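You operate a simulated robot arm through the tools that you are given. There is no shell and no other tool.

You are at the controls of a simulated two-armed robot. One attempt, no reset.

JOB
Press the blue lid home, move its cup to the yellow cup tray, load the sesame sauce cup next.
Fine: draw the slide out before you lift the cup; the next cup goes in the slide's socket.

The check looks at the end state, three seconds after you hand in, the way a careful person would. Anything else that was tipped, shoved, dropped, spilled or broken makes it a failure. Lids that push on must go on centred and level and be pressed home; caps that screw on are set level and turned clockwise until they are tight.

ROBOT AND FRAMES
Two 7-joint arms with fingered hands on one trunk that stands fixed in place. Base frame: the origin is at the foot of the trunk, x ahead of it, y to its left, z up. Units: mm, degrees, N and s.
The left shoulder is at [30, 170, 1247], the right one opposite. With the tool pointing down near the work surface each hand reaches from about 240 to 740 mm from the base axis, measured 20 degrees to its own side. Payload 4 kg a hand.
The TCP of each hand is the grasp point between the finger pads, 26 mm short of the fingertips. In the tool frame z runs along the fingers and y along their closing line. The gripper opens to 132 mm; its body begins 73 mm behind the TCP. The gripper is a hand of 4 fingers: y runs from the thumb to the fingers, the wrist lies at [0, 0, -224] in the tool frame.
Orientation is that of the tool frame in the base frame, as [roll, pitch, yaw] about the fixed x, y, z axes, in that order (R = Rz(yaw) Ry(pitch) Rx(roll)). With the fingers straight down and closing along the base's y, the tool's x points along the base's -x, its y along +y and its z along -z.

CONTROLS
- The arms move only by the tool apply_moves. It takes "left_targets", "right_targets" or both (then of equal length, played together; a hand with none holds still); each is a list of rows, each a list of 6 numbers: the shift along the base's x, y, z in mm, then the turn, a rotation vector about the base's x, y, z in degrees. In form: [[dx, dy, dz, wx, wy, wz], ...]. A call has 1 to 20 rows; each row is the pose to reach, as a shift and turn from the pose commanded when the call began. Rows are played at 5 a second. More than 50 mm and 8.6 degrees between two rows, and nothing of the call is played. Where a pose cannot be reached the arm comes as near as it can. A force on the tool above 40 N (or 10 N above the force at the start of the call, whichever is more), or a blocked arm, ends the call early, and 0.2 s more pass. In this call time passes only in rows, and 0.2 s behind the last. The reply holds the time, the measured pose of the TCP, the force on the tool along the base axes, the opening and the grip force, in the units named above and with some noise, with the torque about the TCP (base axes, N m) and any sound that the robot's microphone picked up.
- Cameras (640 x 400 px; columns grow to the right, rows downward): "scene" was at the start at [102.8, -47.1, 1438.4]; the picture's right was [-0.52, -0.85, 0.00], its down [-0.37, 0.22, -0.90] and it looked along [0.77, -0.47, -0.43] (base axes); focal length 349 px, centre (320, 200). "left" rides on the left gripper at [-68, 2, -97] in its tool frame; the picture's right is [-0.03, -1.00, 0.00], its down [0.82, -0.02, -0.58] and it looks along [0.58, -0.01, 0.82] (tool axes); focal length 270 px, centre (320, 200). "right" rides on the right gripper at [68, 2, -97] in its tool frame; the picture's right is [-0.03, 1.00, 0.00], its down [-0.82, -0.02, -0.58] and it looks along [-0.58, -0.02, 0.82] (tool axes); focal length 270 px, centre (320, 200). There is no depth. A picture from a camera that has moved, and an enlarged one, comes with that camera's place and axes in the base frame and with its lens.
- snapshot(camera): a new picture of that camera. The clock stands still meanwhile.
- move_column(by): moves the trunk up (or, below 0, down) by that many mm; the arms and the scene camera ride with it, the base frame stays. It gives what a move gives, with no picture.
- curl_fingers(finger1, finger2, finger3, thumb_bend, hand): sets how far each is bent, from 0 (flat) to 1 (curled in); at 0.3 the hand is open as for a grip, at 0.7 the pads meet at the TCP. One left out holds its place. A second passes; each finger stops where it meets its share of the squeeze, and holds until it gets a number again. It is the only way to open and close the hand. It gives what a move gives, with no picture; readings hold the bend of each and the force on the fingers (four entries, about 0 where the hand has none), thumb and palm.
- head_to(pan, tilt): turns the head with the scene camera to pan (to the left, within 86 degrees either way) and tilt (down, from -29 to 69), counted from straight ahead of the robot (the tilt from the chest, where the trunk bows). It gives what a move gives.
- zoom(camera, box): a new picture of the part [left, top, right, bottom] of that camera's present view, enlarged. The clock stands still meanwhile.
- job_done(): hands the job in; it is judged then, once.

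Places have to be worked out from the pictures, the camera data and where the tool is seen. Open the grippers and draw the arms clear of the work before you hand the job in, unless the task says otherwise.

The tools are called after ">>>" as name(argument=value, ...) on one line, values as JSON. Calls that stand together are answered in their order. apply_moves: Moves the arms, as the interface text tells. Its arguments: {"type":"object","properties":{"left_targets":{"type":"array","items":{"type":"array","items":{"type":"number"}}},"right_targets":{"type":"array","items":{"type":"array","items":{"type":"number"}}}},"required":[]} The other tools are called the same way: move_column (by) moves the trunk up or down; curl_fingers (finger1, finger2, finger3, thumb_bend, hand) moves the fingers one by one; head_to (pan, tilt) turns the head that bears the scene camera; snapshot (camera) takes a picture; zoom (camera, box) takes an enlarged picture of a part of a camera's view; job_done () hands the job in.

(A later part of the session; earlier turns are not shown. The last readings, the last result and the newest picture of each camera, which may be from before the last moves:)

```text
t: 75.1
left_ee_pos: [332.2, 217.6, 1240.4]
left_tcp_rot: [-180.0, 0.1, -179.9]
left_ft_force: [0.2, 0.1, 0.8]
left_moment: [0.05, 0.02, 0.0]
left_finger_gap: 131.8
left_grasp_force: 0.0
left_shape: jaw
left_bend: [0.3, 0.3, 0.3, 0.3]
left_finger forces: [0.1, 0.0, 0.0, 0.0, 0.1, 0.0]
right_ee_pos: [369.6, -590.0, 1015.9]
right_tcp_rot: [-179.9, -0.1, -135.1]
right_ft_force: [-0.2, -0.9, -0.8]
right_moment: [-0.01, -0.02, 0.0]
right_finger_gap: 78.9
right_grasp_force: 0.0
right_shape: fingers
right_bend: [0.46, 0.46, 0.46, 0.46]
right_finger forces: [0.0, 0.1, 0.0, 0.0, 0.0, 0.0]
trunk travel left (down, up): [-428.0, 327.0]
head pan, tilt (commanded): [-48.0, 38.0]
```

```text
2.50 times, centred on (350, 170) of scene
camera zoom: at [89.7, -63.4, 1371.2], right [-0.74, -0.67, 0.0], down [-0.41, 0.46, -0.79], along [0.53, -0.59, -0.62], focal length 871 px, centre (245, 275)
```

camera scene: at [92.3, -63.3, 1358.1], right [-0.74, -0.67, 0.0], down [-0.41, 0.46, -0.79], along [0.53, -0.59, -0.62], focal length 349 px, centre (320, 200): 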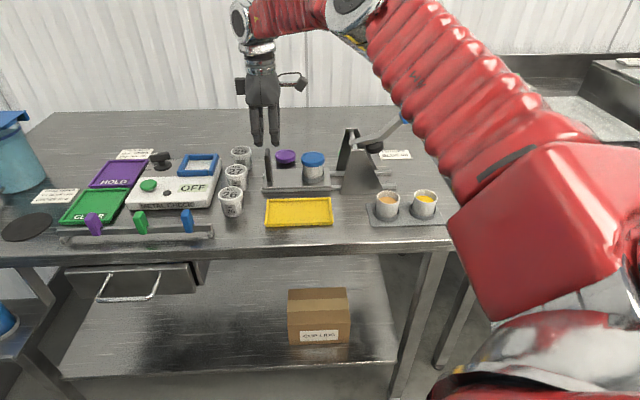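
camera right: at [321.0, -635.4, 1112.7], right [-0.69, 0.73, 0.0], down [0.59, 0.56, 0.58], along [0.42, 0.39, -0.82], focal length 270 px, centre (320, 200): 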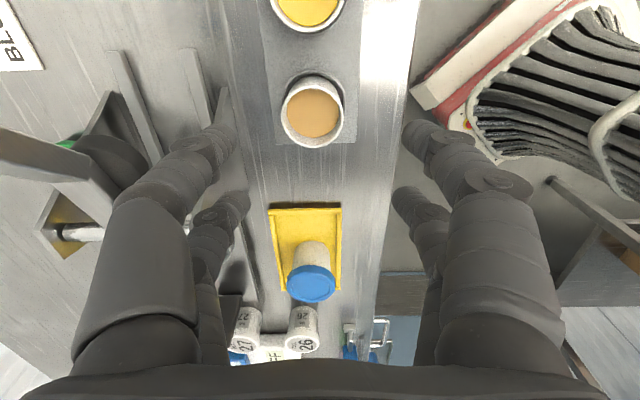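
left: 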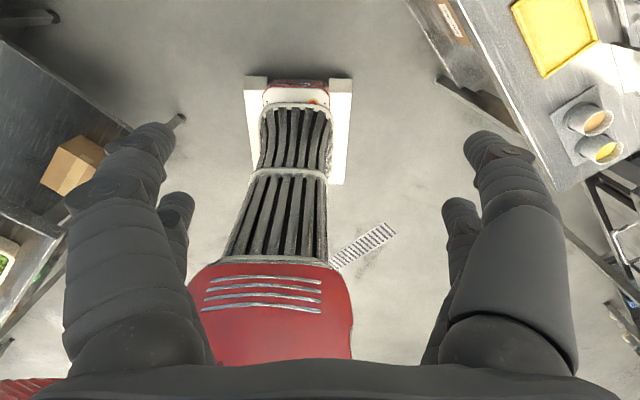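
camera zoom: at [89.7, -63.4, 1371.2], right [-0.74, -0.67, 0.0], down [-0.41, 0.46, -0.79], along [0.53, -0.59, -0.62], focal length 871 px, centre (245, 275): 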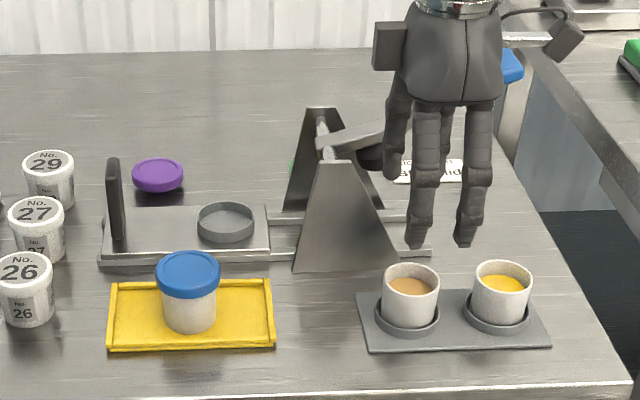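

The sesame cup appears about 3 mm farther in b than the TCP. I'll correct and descend partway to re-check.

>>> apply_moves(right_targets=[[1.8, -2.5, -10, 0, 0, 0], [1.8, -2.5, -22, 0, 0, 0], [1.8, -2.5, -34, 0, 0, 0], [1.8, -2.5, -46, 0, 0, 0], [1.8, -2.5, -56, 0, 0, 0], [1.8, -2.5, -56, 0, 0, 0]])

>>> snapshot(camera="right")

>>> zoom(camera="scene", box=[330, 110, 450, 230])

```text
t: 76.5
left_ee_pos: [331.1, 218.0, 1239.9]
left_tcp_rot: [-180.0, 0.0, -179.9]
left_ft_force: [0.3, -0.6, 0.6]
left_moment: [-0.01, 0.01, -0.02]
left_finger_gap: 131.9
left_grasp_force: 0.2
left_shape: jaw
left_bend: [0.3, 0.3, 0.3, 0.3]
left_finger forces: [0.0, 0.0, 0.1, 0.1, 0.0, 0.0]
right_ee_pos: [372.5, -592.9, 958.8]
right_tcp_rot: [-179.8, -0.2, -135.2]
right_ft_force: [0.0, 0.3, 0.7]
right_moment: [0.01, -0.02, -0.01]
right_finger_gap: 78.9
right_grasp_force: 0.1
right_shape: fingers
right_bend: [0.46, 0.46, 0.46, 0.46]
right_finger forces: [0.1, 0.0, 0.0, 0.0, 0.0, 0.0]
trunk travel left (down, up): [-428.0, 327.0]
head pan, tilt (commanded): [-48.0, 38.0]
```

```text
taken
camera right: at [322.4, -637.8, 1056.1], right [-0.69, 0.73, 0.0], down [0.59, 0.56, 0.58], along [0.42, 0.39, -0.82], focal length 270 px, centre (320, 200)
```

right: 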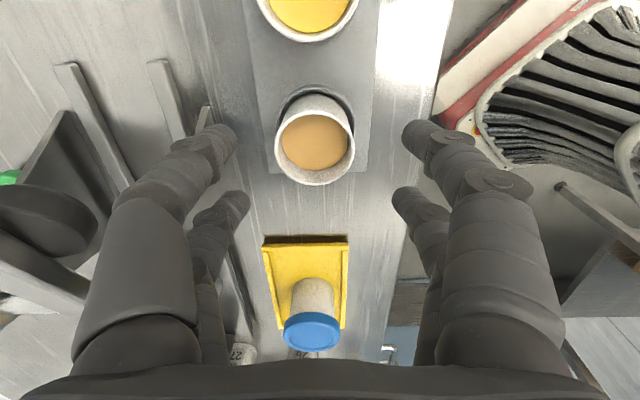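

```text
3.33 times, centred on (390, 170) of scene
camera zoom: at [89.7, -63.3, 1371.2], right [-0.74, -0.67, 0.0], down [-0.41, 0.46, -0.79], along [0.53, -0.59, -0.62], focal length 1162 px, centre (87, 300)
```

zoom: 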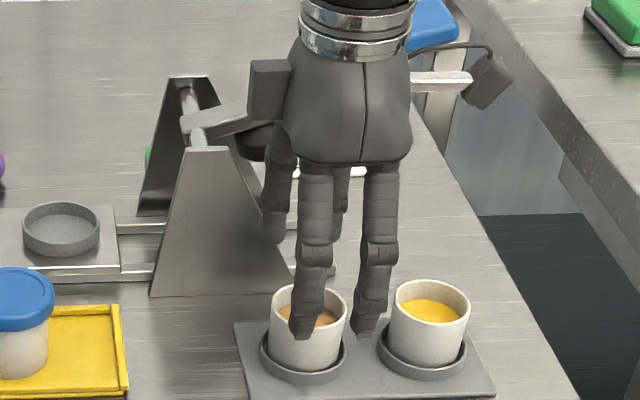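

Cross-checking both cameras puts the sesame cup at about a≈155, b≈682, within 1–2 mm of the hand. I'll shift 1 mm and descend to grip height z≈911, digits outside the cup wall and above the ring.

>>> apply_moves(right_targets=[[0.7, 0.7, -8, 0, 0, 0], [0.7, 0.7, -16, 0, 0, 0], [0.7, 0.7, -24, 0, 0, 0], [0.7, 0.7, -32, 0, 0, 0], [0.7, 0.7, -39, 0, 0, 0], [0.7, 0.7, -44, 0, 0, 0], [0.7, 0.7, -47, 0, 0, 0]])

>>> snapshot(camera="right")

>>> zoom(camera="scene", box=[330, 110, 450, 230])

```text
t: 78.1
left_ee_pos: [331.4, 217.0, 1240.9]
left_tcp_rot: [-180.0, 0.0, -179.9]
left_ft_force: [-0.6, 0.7, -0.2]
left_moment: [-0.01, 0.05, -0.02]
left_finger_gap: 132.1
left_grasp_force: 0.2
left_shape: jaw
left_bend: [0.3, 0.3, 0.3, 0.3]
left_finger forces: [0.0, 0.0, 0.1, 0.0, 0.0, 0.0]
right_ee_pos: [371.2, -591.8, 910.3]
right_tcp_rot: [-179.8, -0.1, -135.1]
right_ft_force: [0.0, -0.8, -0.9]
right_moment: [-0.01, 0.01, 0.01]
right_finger_gap: 79.0
right_grasp_force: 0.0
right_shape: fingers
right_bend: [0.46, 0.46, 0.46, 0.46]
right_finger forces: [0.0, 0.1, 0.0, 0.1, 0.0, 0.1]
trunk travel left (down, up): [-428.0, 327.0]
head pan, tilt (commanded): [-48.0, 38.0]
```

```text
taken
camera right: at [322.0, -637.6, 1008.3], right [-0.69, 0.73, 0.0], down [0.59, 0.56, 0.58], along [0.42, 0.39, -0.82], focal length 270 px, centre (320, 200)
```

right: 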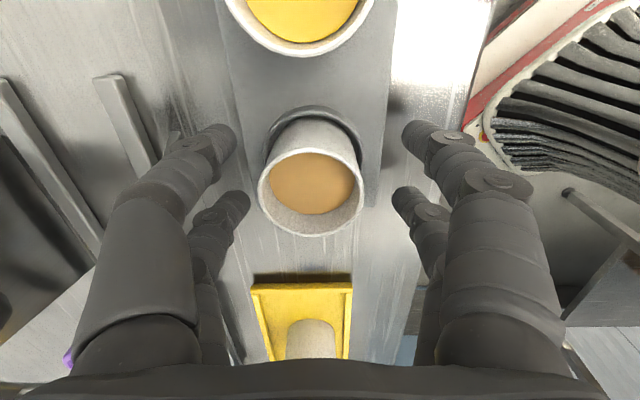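

```text
3.33 times, centred on (390, 170) of scene
camera zoom: at [89.8, -63.4, 1371.2], right [-0.74, -0.67, 0.0], down [-0.41, 0.46, -0.79], along [0.53, -0.59, -0.62], focal length 1162 px, centre (87, 300)
```

zoom: 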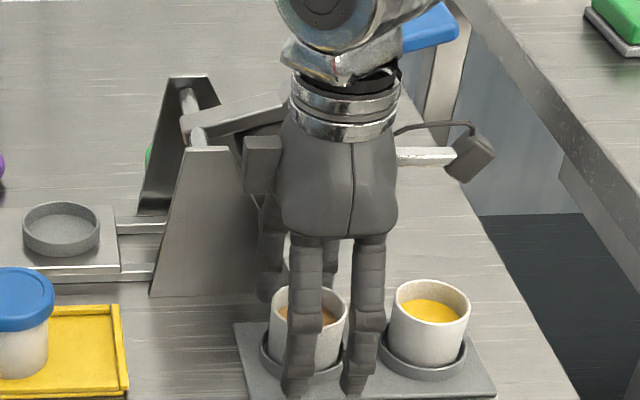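

The two views disagree by a few mm along a, so I'll zoom in on both before closing.

>>> zoom(camera="right", box=[200, 80, 440, 260])

>>> zoom(camera="scene", box=[380, 180, 440, 235])

```text
2.22 times, centred on (320, 170) of right
camera zoom: at [322.0, -637.6, 1008.3], right [-0.69, 0.73, 0.0], down [0.59, 0.56, 0.58], along [0.42, 0.39, -0.82], focal length 601 px, centre (320, 267)
```

zoom: 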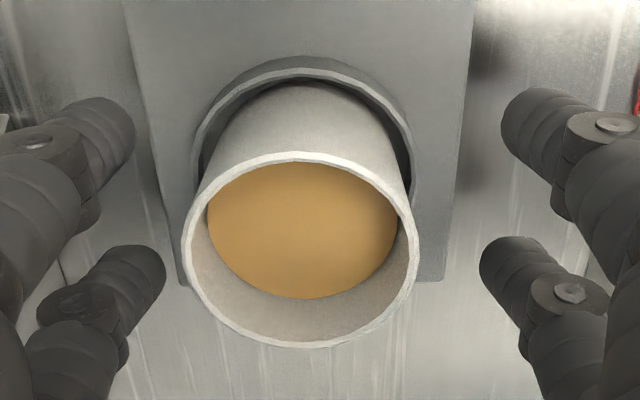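

```text
7.27 times, centred on (410, 208) of scene
camera zoom: at [89.8, -63.4, 1371.2], right [-0.74, -0.67, 0.0], down [-0.41, 0.46, -0.79], along [0.53, -0.59, -0.62], focal length 2535 px, centre (-334, 146)
```

zoom: 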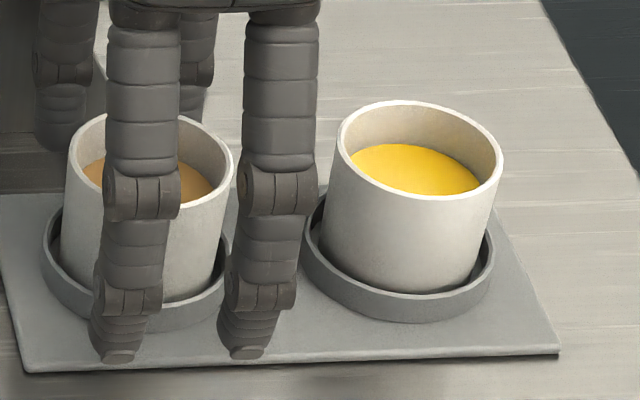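

Zooms show the cup is about 3–4 mm farther in b and 1–2 mm toward −a relative to the digits. I'll apply that correction, then close gently.

>>> apply_moves(right_targets=[[1.6, -0.5, 0, 0, 0, 0], [3.2, -1, 0, 0, 0, 0], [3.2, -1, 0, 0, 0, 0]])

>>> zoom(camera="right", box=[200, 80, 440, 260])

>>> zoom(camera="scene", box=[380, 180, 440, 235])

```text
t: 78.9
left_ee_pos: [331.7, 217.2, 1240.9]
left_tcp_rot: [180.0, 0.0, -179.9]
left_ft_force: [-0.3, 0.3, 0.2]
left_moment: [0.03, 0.0, -0.01]
left_finger_gap: 131.9
left_grasp_force: 0.0
left_shape: jaw
left_bend: [0.3, 0.3, 0.3, 0.3]
left_finger forces: [0.0, 0.0, 0.0, 0.0, 0.0, 0.1]
right_ee_pos: [375.5, -592.0, 910.9]
right_tcp_rot: [-179.8, -0.1, -135.1]
right_ft_force: [0.7, -0.4, 0.5]
right_moment: [0.02, -0.04, 0.0]
right_finger_gap: 79.2
right_grasp_force: 0.1
right_shape: fingers
right_bend: [0.46, 0.46, 0.46, 0.46]
right_finger forces: [0.0, 0.0, 0.1, 0.0, 0.1, 0.1]
trunk travel left (down, up): [-428.0, 327.0]
head pan, tilt (commanded): [-48.0, 38.0]
```

```text
2.22 times, centred on (320, 170) of right
camera zoom: at [324.9, -637.8, 1008.7], right [-0.69, 0.73, 0.0], down [0.59, 0.56, 0.58], along [0.42, 0.39, -0.82], focal length 601 px, centre (320, 267)
```

zoom: 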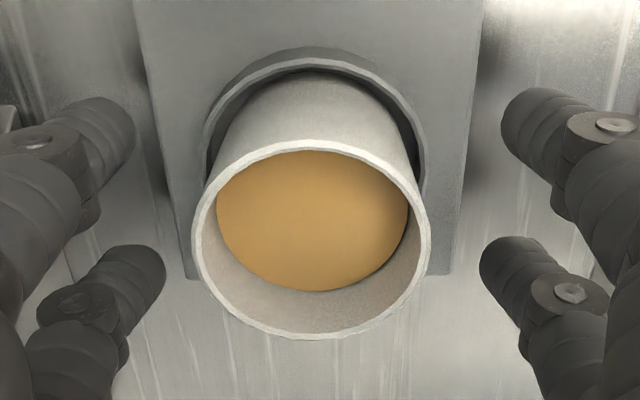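

```text
7.27 times, centred on (410, 208) of scene
camera zoom: at [89.7, -63.4, 1371.2], right [-0.74, -0.67, 0.0], down [-0.41, 0.46, -0.79], along [0.53, -0.59, -0.62], focal length 2535 px, centre (-334, 146)
```

zoom: 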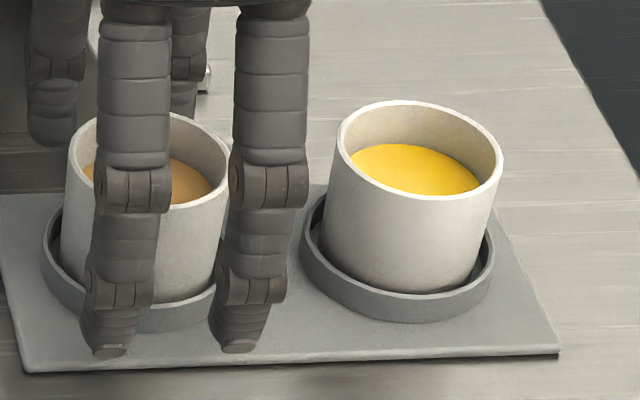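

Remaining error is about +1.8 mm in a and +1 mm in b. I'll make the last small correction and close to light contact.

>>> apply_moves(right_targets=[[-0.6, -2, 0, 0, 0, 0], [-0.6, -2, 0, 0, 0, 0]])

>>> curl_fingers(hand="right", finger1=0.57, finger2=0.57, finger3=0.57, thumb_bend=0.57)

>>> zoom(camera="right", box=[200, 80, 440, 260])

>>> zoom(camera="scene", box=[370, 170, 440, 235])

```text
t: 79.5
left_ee_pos: [333.6, 217.4, 1240.2]
left_tcp_rot: [180.0, 0.1, 179.9]
left_ft_force: [-0.2, -0.2, 0.5]
left_moment: [0.01, -0.01, -0.01]
left_finger_gap: 132.0
left_grasp_force: 0.1
left_shape: jaw
left_bend: [0.3, 0.3, 0.3, 0.3]
left_finger forces: [0.0, 0.0, 0.0, 0.0, 0.0, 0.1]
right_ee_pos: [373.0, -595.8, 910.3]
right_tcp_rot: [-179.8, -0.1, -135.1]
right_ft_force: [0.1, 0.0, 0.0]
right_moment: [-0.03, 0.01, 0.01]
right_finger_gap: 78.9
right_grasp_force: 0.1
right_shape: fingers
right_bend: [0.46, 0.46, 0.46, 0.46]
right_finger forces: [0.0, 0.0, 0.1, 0.1, 0.1, 0.0]
trunk travel left (down, up): [-428.0, 327.0]
head pan, tilt (commanded): [-48.0, 38.0]
```

```text
t: 80.5
left_ee_pos: [330.9, 217.3, 1240.2]
left_tcp_rot: [179.9, 0.1, 180.0]
left_ft_force: [0.6, -0.4, 0.2]
left_moment: [0.01, 0.04, 0.02]
left_finger_gap: 132.0
left_grasp_force: 0.0
left_shape: jaw
left_bend: [0.3, 0.3, 0.3, 0.3]
left_finger forces: [0.0, 0.0, 0.0, 0.1, 0.0, 0.0]
right_ee_pos: [374.5, -593.7, 910.9]
right_tcp_rot: [-179.9, -0.1, -135.1]
right_ft_force: [-0.2, 0.7, -0.4]
right_moment: [0.0, 0.0, -0.01]
right_finger_gap: 46.3
right_grasp_force: 0.1
right_shape: fingers
right_bend: [0.56, 0.56, 0.56, 0.56]
right_finger forces: [0.1, 0.0, 0.0, 0.0, 0.0, 0.1]
trunk travel left (down, up): [-428.0, 327.0]
head pan, tilt (commanded): [-48.0, 38.0]
```

```text
2.22 times, centred on (320, 170) of right
camera zoom: at [324.3, -640.2, 1008.4], right [-0.69, 0.73, 0.0], down [0.59, 0.56, 0.58], along [0.42, 0.39, -0.82], focal length 601 px, centre (320, 267)
```

zoom: 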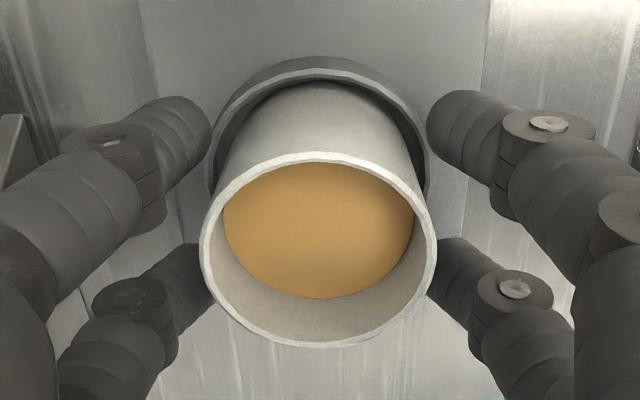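

```text
6.15 times, centred on (405, 202) of scene
camera zoom: at [89.8, -63.4, 1371.2], right [-0.74, -0.67, 0.0], down [-0.41, 0.46, -0.79], along [0.53, -0.59, -0.62], focal length 2145 px, centre (-203, 185)
```

zoom: 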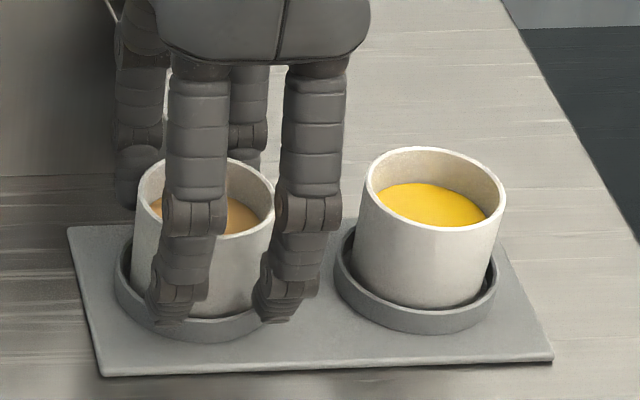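

The digits are symmetric about the cup. I'll now close to a full grip.

>>> curl_fingers(hand="right", finger1=0.62, finger2=0.62, finger3=0.62, thumb_bend=0.62)

>>> zoom(camera="right", box=[200, 80, 440, 260])

```text
t: 81.5
left_ee_pos: [333.0, 216.9, 1240.8]
left_tcp_rot: [180.0, 0.0, 179.9]
left_ft_force: [0.3, -0.4, 0.5]
left_moment: [0.02, -0.02, 0.05]
left_finger_gap: 132.1
left_grasp_force: 0.1
left_shape: jaw
left_bend: [0.3, 0.3, 0.3, 0.3]
left_finger forces: [0.0, 0.0, 0.0, 0.0, 0.0, 0.0]
right_ee_pos: [372.4, -594.5, 910.3]
right_tcp_rot: [-179.8, 0.0, -135.1]
right_ft_force: [0.2, 0.2, 0.3]
right_moment: [-0.01, -0.02, 0.01]
right_finger_gap: 31.0
right_grasp_force: 2.5
right_shape: fingers
right_bend: [0.6, 0.6, 0.6, 0.61]
right_finger forces: [1.0, 1.3, 1.1, 0.1, 1.3, 0.1]
trunk travel left (down, up): [-428.0, 327.0]
head pan, tilt (commanded): [-48.0, 38.0]
```

```text
2.22 times, centred on (320, 170) of right
camera zoom: at [324.3, -640.3, 1008.4], right [-0.69, 0.73, 0.0], down [0.59, 0.56, 0.58], along [0.42, 0.39, -0.82], focal length 601 px, centre (320, 267)
```

zoom: 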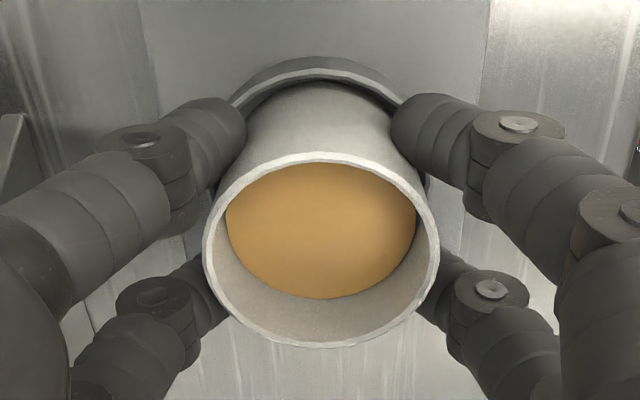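

Balanced light contact on all four digits. I'll firm the grip to the same level used for the blue cup.

>>> curl_fingers(hand="right", finger1=0.66, finger2=0.66, finger3=0.66, thumb_bend=0.66)

>>> apply_moves(right_targets=[[0, 0, 2, 0, 0, 0], [0, 0, 4.5, 0, 0, 0], [0, 0, 7, 0, 0, 0], [0, 0, 10, 0, 0, 0]])

>>> snapshot(camera="right")

>>> zoom(camera="scene", box=[370, 170, 440, 235])

```text
t: 82.5
left_ee_pos: [332.8, 217.7, 1240.0]
left_tcp_rot: [180.0, 0.0, 180.0]
left_ft_force: [-0.4, -0.6, -0.8]
left_moment: [-0.01, 0.03, 0.0]
left_finger_gap: 132.1
left_grasp_force: 0.1
left_shape: jaw
left_bend: [0.3, 0.3, 0.3, 0.3]
left_finger forces: [0.0, 0.0, 0.1, 0.0, 0.0, 0.0]
right_ee_pos: [374.2, -594.3, 911.3]
right_tcp_rot: [-179.8, -0.2, -135.1]
right_ft_force: [0.2, -0.6, 0.5]
right_moment: [-0.02, -0.02, 0.05]
right_finger_gap: 29.2
right_grasp_force: 8.1
right_shape: fingers
right_bend: [0.61, 0.6, 0.61, 0.64]
right_finger forces: [3.8, 4.3, 3.3, 0.1, 4.4, 0.1]
trunk travel left (down, up): [-428.0, 327.0]
head pan, tilt (commanded): [-48.0, 38.0]
```

```text
t: 83.5
left_ee_pos: [331.9, 217.3, 1240.9]
left_tcp_rot: [-179.9, 0.0, -180.0]
left_ft_force: [0.4, -0.1, -0.2]
left_moment: [0.02, -0.01, 0.03]
left_finger_gap: 131.5
left_grasp_force: 0.1
left_shape: jaw
left_bend: [0.3, 0.3, 0.3, 0.3]
left_finger forces: [0.1, 0.1, 0.0, 0.0, 0.0, 0.0]
right_ee_pos: [373.2, -594.5, 923.4]
right_tcp_rot: [-179.7, -0.1, -135.1]
right_ft_force: [-0.1, 0.3, -1.1]
right_moment: [-0.01, -0.01, -0.05]
right_finger_gap: 29.2
right_grasp_force: 7.7
right_shape: fingers
right_bend: [0.61, 0.6, 0.61, 0.64]
right_finger forces: [3.8, 4.3, 3.3, 0.0, 4.5, 0.0]
trunk travel left (down, up): [-428.0, 327.0]
head pan, tilt (commanded): [-48.0, 38.0]
```

```text
taken
camera right: at [324.2, -639.8, 1019.9], right [-0.69, 0.73, 0.0], down [0.59, 0.56, 0.58], along [0.42, 0.39, -0.82], focal length 270 px, centre (320, 200)
```

right: 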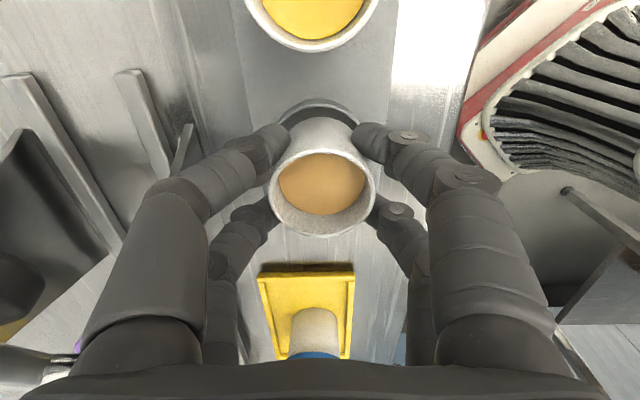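

```text
6.15 times, centred on (405, 202) of scene
camera zoom: at [89.7, -63.4, 1371.2], right [-0.74, -0.67, 0.0], down [-0.41, 0.46, -0.79], along [0.53, -0.59, -0.62], focal length 2145 px, centre (-203, 185)
```

zoom: 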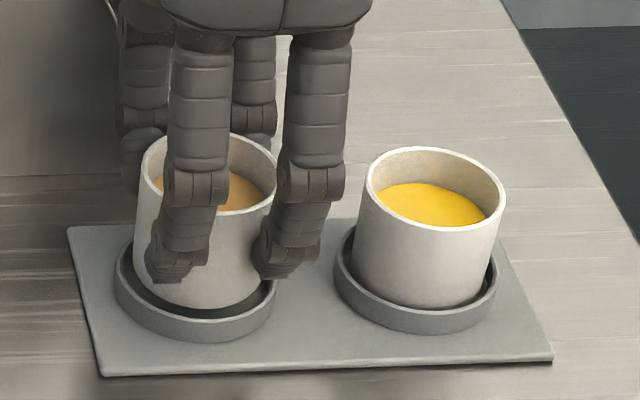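

The sesame cup is lifted level, with an even grip. I'll raise it to about z 985 and move slightly toward me to stay clear of the press tower.

>>> apply_moves(right_targets=[[0, 0, 4, 0, 0, 0], [0, 0, 10, 0, 0, 0], [0, 0, 18, 0, 0, 0], [-1, 1, 27, 0, 0, 0], [-3, 3, 36, 0, 0, 0], [-5, 5, 45, 0, 0, 0], [-7, 7, 54, 0, 0, 0], [-8.5, 8.5, 60, 0, 0, 0], [-8.5, 8.5, 62, 0, 0, 0]])

>>> zoom(camera="scene", box=[240, 60, 460, 230])

```text
t: 85.5
left_ee_pos: [333.3, 217.2, 1240.8]
left_tcp_rot: [179.9, 0.0, 179.9]
left_ft_force: [0.0, -0.6, -0.4]
left_moment: [0.0, -0.01, 0.01]
left_finger_gap: 131.9
left_grasp_force: 0.0
left_shape: jaw
left_bend: [0.3, 0.3, 0.3, 0.3]
left_finger forces: [0.1, 0.0, 0.1, 0.1, 0.0, 0.0]
right_ee_pos: [366.0, -585.4, 983.7]
right_tcp_rot: [-179.9, -0.2, -135.1]
right_ft_force: [1.0, 0.2, 0.6]
right_moment: [0.0, 0.0, -0.01]
right_finger_gap: 28.9
right_grasp_force: 7.8
right_shape: fingers
right_bend: [0.61, 0.6, 0.61, 0.64]
right_finger forces: [3.8, 4.3, 3.4, 0.1, 4.5, 0.1]
trunk travel left (down, up): [-428.0, 327.0]
head pan, tilt (commanded): [-48.0, 38.0]
```

```text
2.35 times, centred on (350, 145) of scene
camera zoom: at [89.8, -63.6, 1371.1], right [-0.74, -0.67, 0.0], down [-0.41, 0.46, -0.79], along [0.53, -0.59, -0.62], focal length 820 px, centre (249, 329)
```

zoom: 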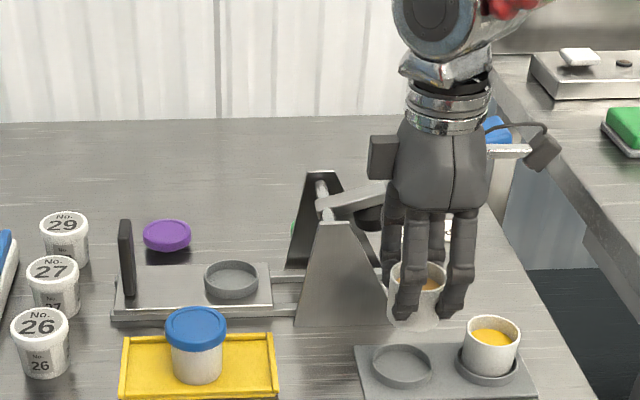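

Now I'll carry the sesame cup slowly left along the front of the press, staying above the blue-lidded cup's height.

>>> apply_moves(right_targets=[[2, 2, 0, 0, 0, 0], [5, 5, 0, 0, 0, 0], [10, 10, 1, 0, 0, 0], [17, 17, 2, 0, 0, 0], [24, 24, 2, 0, 0, 0], [31, 31, 2, 0, 0, 0], [38, 38, 2, 0, 0, 0], [45, 45, 2, 0, 0, 0], [52, 52, 2, 0, 0, 0], [59, 59, 2, 0, 0, 0], [66, 66, 2, 0, 0, 0], [73, 73, 2, 0, 0, 0], [80, 80, 2, 0, 0, 0], [87, 87, 2, 0, 0, 0], [94, 94, 2, 0, 0, 0], [100, 100, 2, 0, 0, 0], [105, 105, 2, 0, 0, 0], [108, 108, 2, 0, 0, 0]])

>>> zoom(camera="scene", box=[240, 60, 460, 230])

```text
t: 89.3
left_ee_pos: [333.0, 217.9, 1240.0]
left_tcp_rot: [-179.9, -0.1, 180.0]
left_ft_force: [-0.3, -0.2, 0.0]
left_moment: [0.0, -0.03, -0.01]
left_finger_gap: 131.8
left_grasp_force: 0.0
left_shape: jaw
left_bend: [0.3, 0.3, 0.3, 0.3]
left_finger forces: [0.0, 0.0, 0.0, 0.0, 0.0, 0.1]
right_ee_pos: [474.6, -477.5, 987.6]
right_tcp_rot: [-179.8, 0.0, -135.1]
right_ft_force: [-0.3, 0.3, -0.5]
right_moment: [0.04, -0.01, -0.03]
right_finger_gap: 28.8
right_grasp_force: 7.7
right_shape: fingers
right_bend: [0.61, 0.6, 0.61, 0.64]
right_finger forces: [3.8, 4.3, 3.4, 0.1, 4.5, 0.1]
trunk travel left (down, up): [-428.0, 327.0]
head pan, tilt (commanded): [-48.0, 38.0]
```

```text
2.35 times, centred on (350, 145) of scene
camera zoom: at [90.0, -63.4, 1371.1], right [-0.74, -0.67, 0.0], down [-0.41, 0.46, -0.79], along [0.53, -0.59, -0.62], focal length 820 px, centre (249, 329)
```

zoom: 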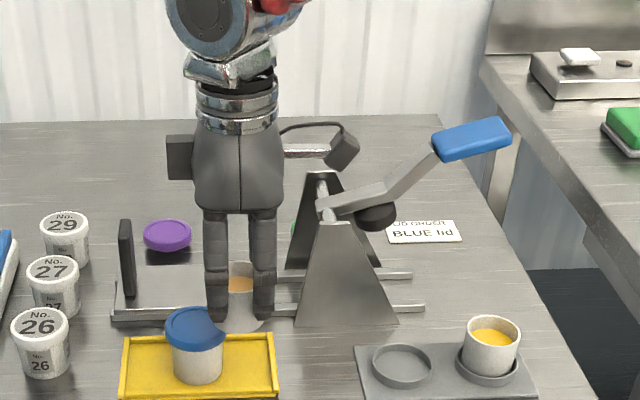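

Clear so far. Now I'll move straight away from me (+e2), to above the slide's socket.

>>> apply_moves(right_targets=[[2, -2, 0, 0, 0, 0], [5, -5, 0, 0, 0, 0], [10, -10, 0, 0, 0, 0], [17, -17, 0, 0, 0, 0], [24, -24, 0, 0, 0, 0], [31, -31, 0, 0, 0, 0], [38, -38, 0, 0, 0, 0], [45, -45, 0, 0, 0, 0], [52, -52, 0, 0, 0, 0], [59, -59, 0, 0, 0, 0], [66, -66, 0, 0, 0, 0], [73, -73, 0, 0, 0, 0], [80, -80, 0, 0, 0, 0], [87, -87, 0, 0, 0, 0], [93, -93, 0, 0, 0, 0], [97, -97, 0, 0, 0, 0], [98.4, -98.5, 0, 0, 0, 0], [98.4, -98.5, 0, 0, 0, 0]])

>>> snapshot(camera="right")

>>> zoom(camera="scene", box=[270, 80, 390, 200])

```text
t: 93.1
left_ee_pos: [333.7, 216.9, 1241.0]
left_tcp_rot: [-180.0, 0.1, 179.9]
left_ft_force: [0.4, -0.2, 0.1]
left_moment: [-0.02, 0.0, -0.02]
left_finger_gap: 131.8
left_grasp_force: 0.1
left_shape: jaw
left_bend: [0.3, 0.3, 0.3, 0.3]
left_finger forces: [0.0, 0.0, 0.1, 0.0, 0.1, 0.0]
right_ee_pos: [572.2, -576.8, 986.2]
right_tcp_rot: [-179.8, -0.1, -135.2]
right_ft_force: [-0.4, 0.5, -0.9]
right_moment: [-0.01, 0.0, 0.01]
right_finger_gap: 28.8
right_grasp_force: 8.6
right_shape: fingers
right_bend: [0.61, 0.6, 0.61, 0.64]
right_finger forces: [3.8, 4.3, 3.5, 0.0, 4.4, 0.1]
trunk travel left (down, up): [-428.0, 327.0]
head pan, tilt (commanded): [-48.0, 38.0]
```

```text
taken
camera right: at [523.3, -623.1, 1084.3], right [-0.69, 0.73, 0.0], down [0.59, 0.56, 0.58], along [0.42, 0.39, -0.82], focal length 270 px, centre (320, 200)
```

right: 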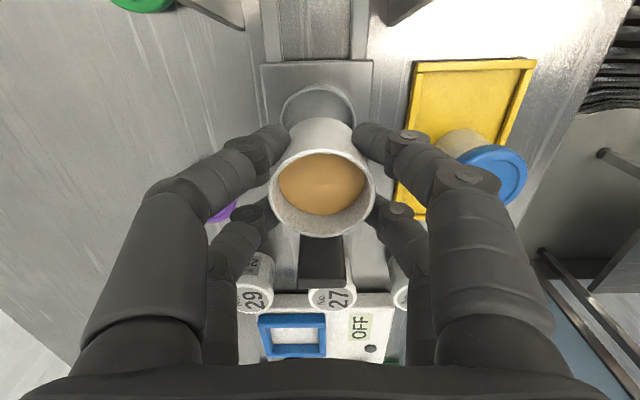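

```text
3.33 times, centred on (330, 140) of scene
camera zoom: at [90.1, -63.5, 1371.1], right [-0.74, -0.67, 0.0], down [-0.41, 0.46, -0.79], along [0.53, -0.59, -0.62], focal length 1162 px, centre (287, 400)
```

zoom: 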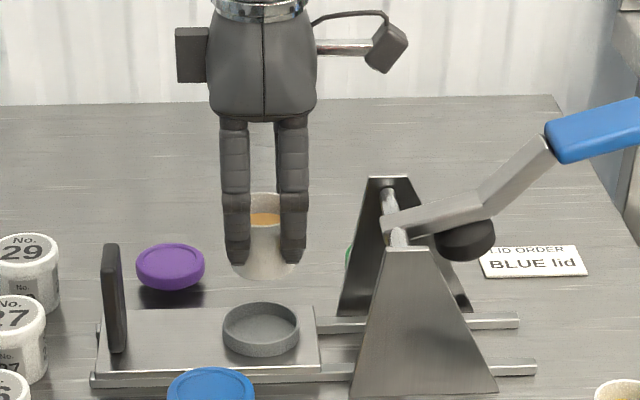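

The cup is above the socket. I'll zoom in to measure its alignment with the ring.

>>> zoom(camera="scene", box=[300, 125, 360, 190])

>>> zoom(camera="right", box=[230, 60, 410, 250])

```text
6.15 times, centred on (330, 158) of scene
camera zoom: at [90.1, -63.5, 1371.1], right [-0.74, -0.67, 0.0], down [-0.41, 0.46, -0.79], along [0.53, -0.59, -0.62], focal length 2145 px, centre (258, 462)
```

zoom: 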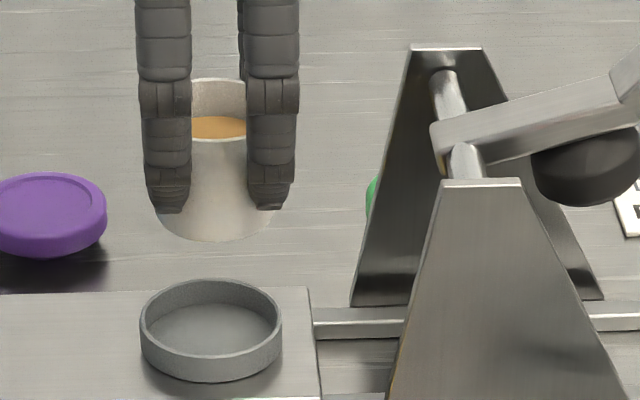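

```text
2.11 times, centred on (320, 155) of right
camera zoom: at [523.3, -623.1, 1084.3], right [-0.69, 0.73, 0.0], down [0.59, 0.56, 0.58], along [0.42, 0.39, -0.82], focal length 569 px, centre (320, 295)
```

zoom: 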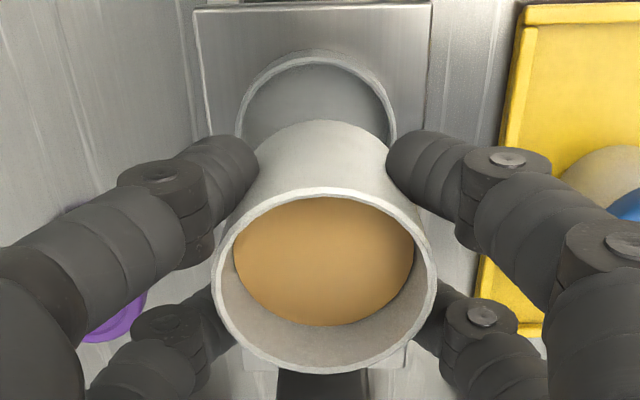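

Scene and right views agree that the cup needs about −1.2 mm in a and +2.3 mm in b to center on the ring. I'll apply that, then lower with the trunk by 35 mm and re-check.

>>> apply_moves(right_targets=[[1.2, -0.4, 0, 0, 0, 0], [2.5, -0.8, 0, 0, 0, 0], [2.5, -0.8, 0, 0, 0, 0]])

>>> move_column(by=-35)

>>> zoom(camera="scene", box=[300, 105, 360, 170])

>>> zoom(camera="right", box=[230, 60, 410, 250])

```text
t: 93.9
left_ee_pos: [333.0, 218.5, 1241.3]
left_tcp_rot: [179.9, -0.1, 180.0]
left_ft_force: [-0.2, -0.3, 0.3]
left_moment: [0.02, -0.01, 0.02]
left_finger_gap: 131.7
left_grasp_force: 0.0
left_shape: jaw
left_bend: [0.3, 0.3, 0.3, 0.3]
left_finger forces: [0.0, 0.0, 0.0, 0.0, 0.1, 0.0]
right_ee_pos: [574.7, -577.3, 987.1]
right_tcp_rot: [-179.9, -0.1, -135.1]
right_ft_force: [0.5, 0.1, -1.0]
right_moment: [0.01, 0.02, 0.01]
right_finger_gap: 28.8
right_grasp_force: 8.1
right_shape: fingers
right_bend: [0.61, 0.6, 0.61, 0.64]
right_finger forces: [3.9, 4.4, 3.5, 0.1, 4.5, 0.0]
trunk travel left (down, up): [-428.0, 327.0]
head pan, tilt (commanded): [-48.0, 38.0]
```

```text
t: 94.7
left_ee_pos: [332.3, 216.4, 1206.0]
left_tcp_rot: [-179.9, 0.0, 180.0]
left_ft_force: [0.6, 0.0, -0.5]
left_moment: [0.01, -0.03, 0.02]
left_finger_gap: 132.0
left_grasp_force: 0.0
left_shape: jaw
left_bend: [0.3, 0.3, 0.3, 0.3]
left_finger forces: [0.1, 0.0, 0.0, 0.0, 0.0, 0.1]
right_ee_pos: [575.5, -577.8, 951.0]
right_tcp_rot: [-179.7, -0.1, -135.1]
right_ft_force: [0.3, -0.2, -0.7]
right_moment: [-0.01, -0.03, -0.03]
right_finger_gap: 28.5
right_grasp_force: 7.8
right_shape: fingers
right_bend: [0.61, 0.6, 0.61, 0.64]
right_finger forces: [3.9, 4.3, 3.5, 0.1, 4.6, 0.0]
trunk travel left (down, up): [-393.0, 362.0]
head pan, tilt (commanded): [-48.0, 38.0]
```

```text
6.15 times, centred on (330, 138) of scene
camera zoom: at [97.0, -63.3, 1335.9], right [-0.74, -0.67, 0.0], down [-0.41, 0.46, -0.79], along [0.53, -0.59, -0.62], focal length 2145 px, centre (258, 585)
```

zoom: 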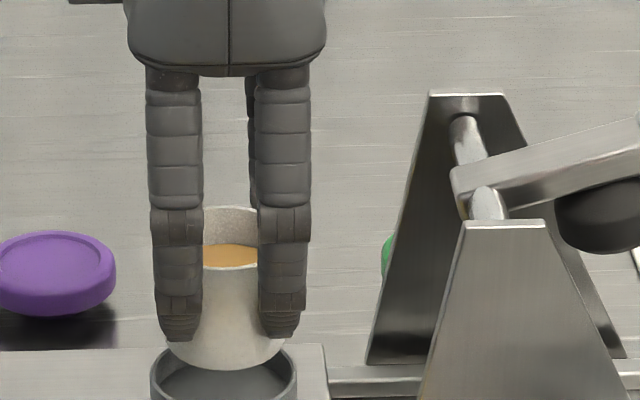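

```text
2.11 times, centred on (320, 155) of right
camera zoom: at [525.4, -623.5, 1048.9], right [-0.69, 0.73, -0.01], down [0.59, 0.56, 0.58], along [0.42, 0.39, -0.82], focal length 569 px, centre (320, 295)
```

zoom: 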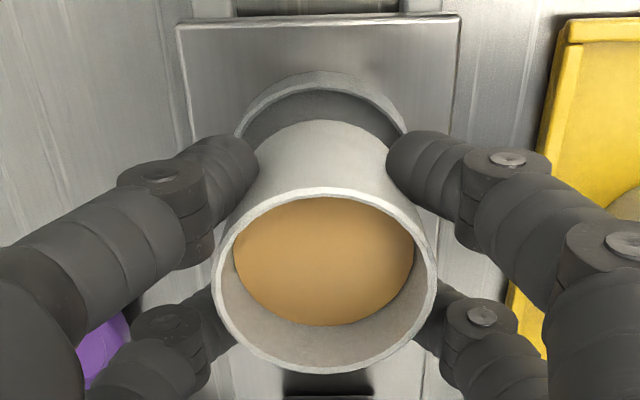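

Alignment with the ring now looks within about 1 mm in both directions. I'll lower 13 mm so the base is just above the ring top and check again.

>>> apply_moves(right_targets=[[0, 0, -4, 0, 0, 0], [0, 0, -8, 0, 0, 0], [0, 0, -12, 0, 0, 0], [0, 0, -12, 0, 0, 0]])

>>> zoom(camera="scene", box=[300, 105, 360, 170])

>>> zoom(camera="right", box=[230, 60, 410, 250])

```text
t: 95.7
left_ee_pos: [332.6, 217.6, 1204.6]
left_tcp_rot: [-180.0, -0.1, -180.0]
left_ft_force: [-0.6, -1.1, 0.7]
left_moment: [0.01, 0.03, -0.02]
left_finger_gap: 132.0
left_grasp_force: 0.1
left_shape: jaw
left_bend: [0.3, 0.3, 0.3, 0.3]
left_finger forces: [0.0, 0.1, 0.1, 0.0, 0.0, 0.1]
right_ee_pos: [574.4, -578.4, 938.2]
right_tcp_rot: [-179.9, -0.1, -135.1]
right_ft_force: [-0.5, -0.1, -1.4]
right_moment: [-0.01, -0.01, 0.01]
right_finger_gap: 28.9
right_grasp_force: 7.8
right_shape: fingers
right_bend: [0.61, 0.6, 0.61, 0.64]
right_finger forces: [3.8, 4.3, 3.5, 0.1, 4.5, 0.0]
trunk travel left (down, up): [-393.0, 362.0]
head pan, tilt (commanded): [-48.0, 38.0]
```

```text
6.15 times, centred on (330, 138) of scene
camera zoom: at [97.6, -63.4, 1335.8], right [-0.74, -0.67, 0.0], down [-0.41, 0.46, -0.79], along [0.53, -0.59, -0.62], focal length 2145 px, centre (258, 585)
```

zoom: 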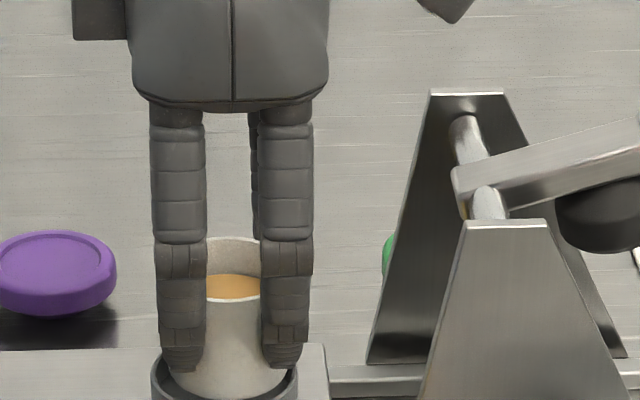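

```text
2.11 times, centred on (320, 155) of right
camera zoom: at [524.5, -623.6, 1035.9], right [-0.69, 0.73, 0.0], down [0.59, 0.56, 0.58], along [0.42, 0.39, -0.82], focal length 569 px, centre (320, 295)
```

zoom: 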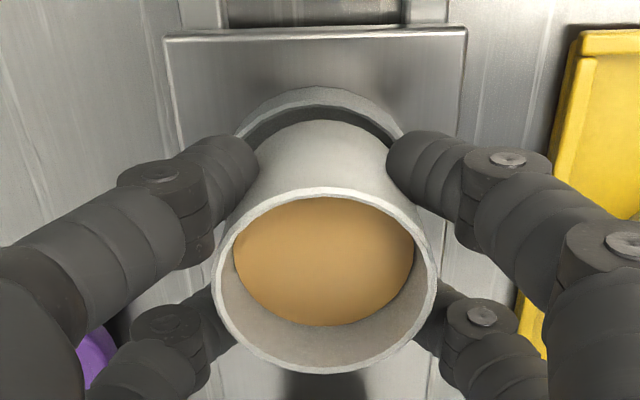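

I'll view slightly lower in the scene to see the base against the ring.

>>> zoom(camera="scene", box=[305, 140, 345, 175])

```text
11.43 times, centred on (325, 158) of scene
camera zoom: at [97.6, -63.4, 1335.8], right [-0.74, -0.67, 0.0], down [-0.41, 0.46, -0.79], along [0.53, -0.59, -0.62], focal length 3984 px, centre (263, 686)
```

zoom: 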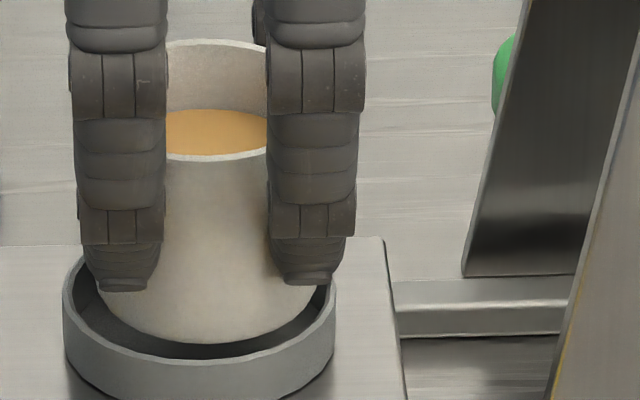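

The base is about 1.5 mm off toward +a relative to the ring (clearance ≈3 mm), with b nearly centered. I'll correct by (−1.4, +0.7) and lower into the socket in small steps.

>>> apply_moves(right_targets=[[0.8, 0.3, 0, 0, 0, 0], [1.5, 0.5, 0, 0, 0, 0], [1.5, 0.5, -2, 0, 0, 0], [1.5, 0.5, -4, 0, 0, 0]])

>>> zoom(camera="scene", box=[305, 140, 345, 175])

>>> zoom(camera="right", box=[230, 60, 410, 250])

```text
t: 96.7
left_ee_pos: [331.6, 217.0, 1205.1]
left_tcp_rot: [-180.0, -0.1, 180.0]
left_ft_force: [-0.3, -0.4, 0.2]
left_moment: [0.04, -0.01, 0.04]
left_finger_gap: 131.9
left_grasp_force: 0.1
left_shape: jaw
left_bend: [0.3, 0.3, 0.3, 0.3]
left_finger forces: [0.1, 0.0, 0.0, 0.1, 0.0, 0.1]
right_ee_pos: [576.7, -577.7, 935.3]
right_tcp_rot: [-179.8, -0.2, -135.2]
right_ft_force: [0.4, 0.1, -0.4]
right_moment: [0.03, -0.04, 0.01]
right_finger_gap: 28.6
right_grasp_force: 8.4
right_shape: fingers
right_bend: [0.61, 0.6, 0.61, 0.64]
right_finger forces: [3.7, 4.3, 3.5, 0.1, 4.6, 0.0]
trunk travel left (down, up): [-393.0, 362.0]
head pan, tilt (commanded): [-48.0, 38.0]
```

```text
11.43 times, centred on (325, 158) of scene
camera zoom: at [97.7, -63.5, 1335.8], right [-0.74, -0.67, 0.0], down [-0.41, 0.46, -0.79], along [0.53, -0.59, -0.62], focal length 3984 px, centre (263, 686)
```

zoom: 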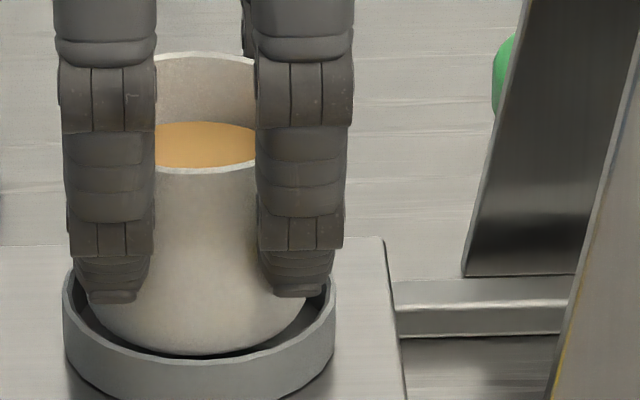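

```text
2.11 times, centred on (320, 155) of right
camera zoom: at [526.8, -622.9, 1032.4], right [-0.69, 0.73, 0.0], down [0.59, 0.56, 0.58], along [0.42, 0.39, -0.82], focal length 569 px, centre (320, 295)
```

zoom: 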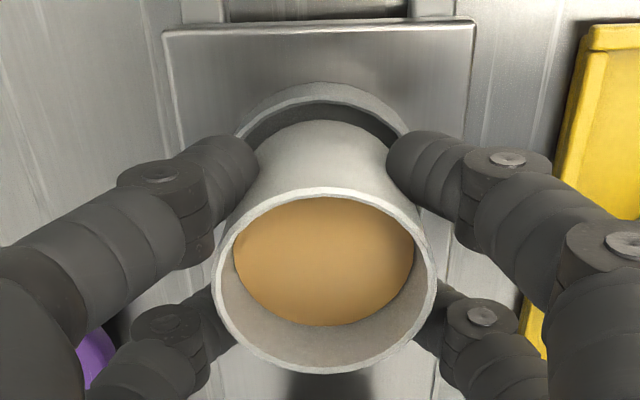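

The base is centered in the ring in both views. I'll lower another 5 mm in small steps.

>>> apply_moves(right_targets=[[0.4, -0.4, -1.5, 0, 0, 0], [0.4, -0.4, -3, 0, 0, 0], [0.4, -0.4, -4, 0, 0, 0], [0.4, -0.4, -5, 0, 0, 0]])

>>> zoom(camera="scene", box=[305, 140, 345, 175])

```text
t: 97.7
left_ee_pos: [333.0, 217.6, 1204.6]
left_tcp_rot: [180.0, 0.0, -180.0]
left_ft_force: [1.0, -0.6, -1.3]
left_moment: [-0.02, -0.01, -0.03]
left_finger_gap: 131.6
left_grasp_force: 0.1
left_shape: jaw
left_bend: [0.3, 0.3, 0.3, 0.3]
left_finger forces: [0.0, 0.0, 0.0, 0.0, 0.0, 0.1]
right_ee_pos: [576.5, -577.2, 929.4]
right_tcp_rot: [-179.8, 0.0, -135.2]
right_ft_force: [-0.6, -0.3, 0.2]
right_moment: [0.03, 0.04, 0.01]
right_finger_gap: 28.7
right_grasp_force: 8.0
right_shape: fingers
right_bend: [0.61, 0.6, 0.61, 0.64]
right_finger forces: [3.7, 4.2, 3.6, 0.0, 4.6, 0.0]
trunk travel left (down, up): [-393.0, 362.0]
head pan, tilt (commanded): [-48.0, 38.0]
```

```text
11.43 times, centred on (325, 158) of scene
camera zoom: at [97.6, -63.5, 1335.8], right [-0.74, -0.67, 0.0], down [-0.41, 0.46, -0.79], along [0.53, -0.59, -0.62], focal length 3984 px, centre (263, 686)
```

zoom: 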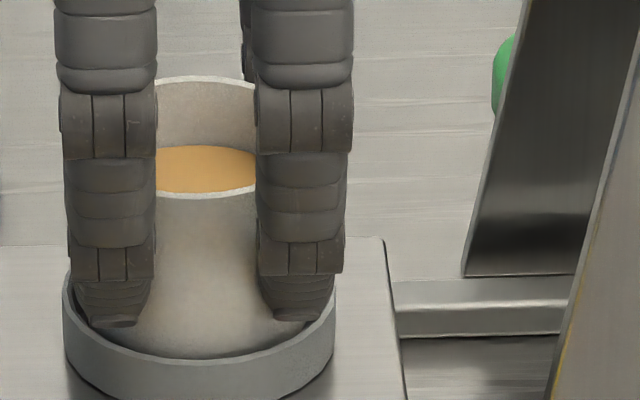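

The base is inside the ring with no contact force yet. I'll lower 3 mm more.

>>> apply_moves(right_targets=[[0, 0, -1, 0, 0, 0], [0, 0, -2, 0, 0, 0], [0, 0, -3, 0, 0, 0]])

```text
t: 98.5
left_ee_pos: [331.7, 217.1, 1205.4]
left_tcp_rot: [180.0, 0.0, -180.0]
left_ft_force: [-0.6, -0.6, 0.1]
left_moment: [-0.01, 0.01, -0.01]
left_finger_gap: 131.9
left_grasp_force: 0.1
left_shape: jaw
left_bend: [0.3, 0.3, 0.3, 0.3]
left_finger forces: [0.0, 0.0, 0.0, 0.0, 0.0, 0.0]
right_ee_pos: [575.9, -577.7, 926.2]
right_tcp_rot: [-179.7, -0.1, -135.0]
right_ft_force: [0.4, -0.3, -0.9]
right_moment: [0.01, 0.02, -0.01]
right_finger_gap: 28.6
right_grasp_force: 7.9
right_shape: fingers
right_bend: [0.61, 0.6, 0.61, 0.64]
right_finger forces: [3.7, 4.3, 3.4, 0.0, 4.5, 0.0]
trunk travel left (down, up): [-393.0, 362.0]
head pan, tilt (commanded): [-48.0, 38.0]
```

Still hanging freely. I'll lower 2 mm more.

>>> apply_moves(right_targets=[[0, 0, -1, 0, 0, 0], [0, 0, -2, 0, 0, 0]])

>>> zoom(camera="scene", box=[305, 140, 345, 175])

```text
t: 99.1
left_ee_pos: [332.3, 217.2, 1205.7]
left_tcp_rot: [-180.0, 0.0, 179.9]
left_ft_force: [0.1, 0.2, -0.2]
left_moment: [0.01, -0.01, -0.05]
left_finger_gap: 131.9
left_grasp_force: 0.0
left_shape: jaw
left_bend: [0.3, 0.3, 0.3, 0.3]
left_finger forces: [0.0, 0.0, 0.1, 0.0, 0.1, 0.0]
right_ee_pos: [575.5, -578.2, 924.1]
right_tcp_rot: [-179.8, -0.2, -135.1]
right_ft_force: [0.0, -0.7, 0.3]
right_moment: [-0.01, 0.0, -0.02]
right_finger_gap: 28.6
right_grasp_force: 8.2
right_shape: fingers
right_bend: [0.61, 0.61, 0.61, 0.64]
right_finger forces: [4.0, 4.4, 3.4, 0.1, 4.6, 0.1]
trunk travel left (down, up): [-393.0, 362.0]
head pan, tilt (commanded): [-48.0, 38.0]
```

```text
11.43 times, centred on (325, 158) of scene
camera zoom: at [97.5, -63.4, 1335.8], right [-0.74, -0.67, 0.0], down [-0.41, 0.46, -0.79], along [0.53, -0.59, -0.62], focal length 3984 px, centre (263, 686)
```

zoom: 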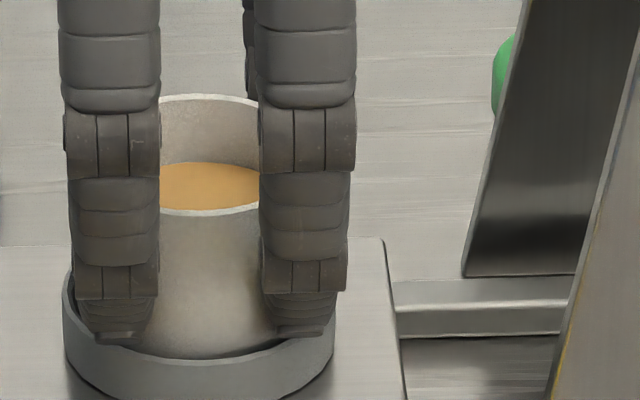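

The force is shifting (first touch of the floor). I'll lower 1 mm more to confirm seating.

>>> apply_moves(right_targets=[[0, 0, -0.6, 0, 0, 0], [0, 0, -1.2, 0, 0, 0]])

```text
t: 99.7
left_ee_pos: [332.4, 217.9, 1204.7]
left_tcp_rot: [-180.0, 0.0, 180.0]
left_ft_force: [-0.6, 0.9, 0.2]
left_moment: [0.02, 0.01, 0.0]
left_finger_gap: 132.1
left_grasp_force: 0.1
left_shape: jaw
left_bend: [0.3, 0.3, 0.3, 0.3]
left_finger forces: [0.0, 0.1, 0.0, 0.1, 0.0, 0.1]
right_ee_pos: [576.9, -578.1, 923.5]
right_tcp_rot: [-179.8, 0.0, -135.1]
right_ft_force: [-0.9, 0.6, 3.8]
right_moment: [0.02, 0.0, 0.05]
right_finger_gap: 28.4
right_grasp_force: 9.1
right_shape: fingers
right_bend: [0.61, 0.61, 0.61, 0.64]
right_finger forces: [4.3, 4.8, 3.9, 0.0, 5.0, 0.1]
trunk travel left (down, up): [-393.0, 362.0]
head pan, tilt (commanded): [-48.0, 38.0]
```

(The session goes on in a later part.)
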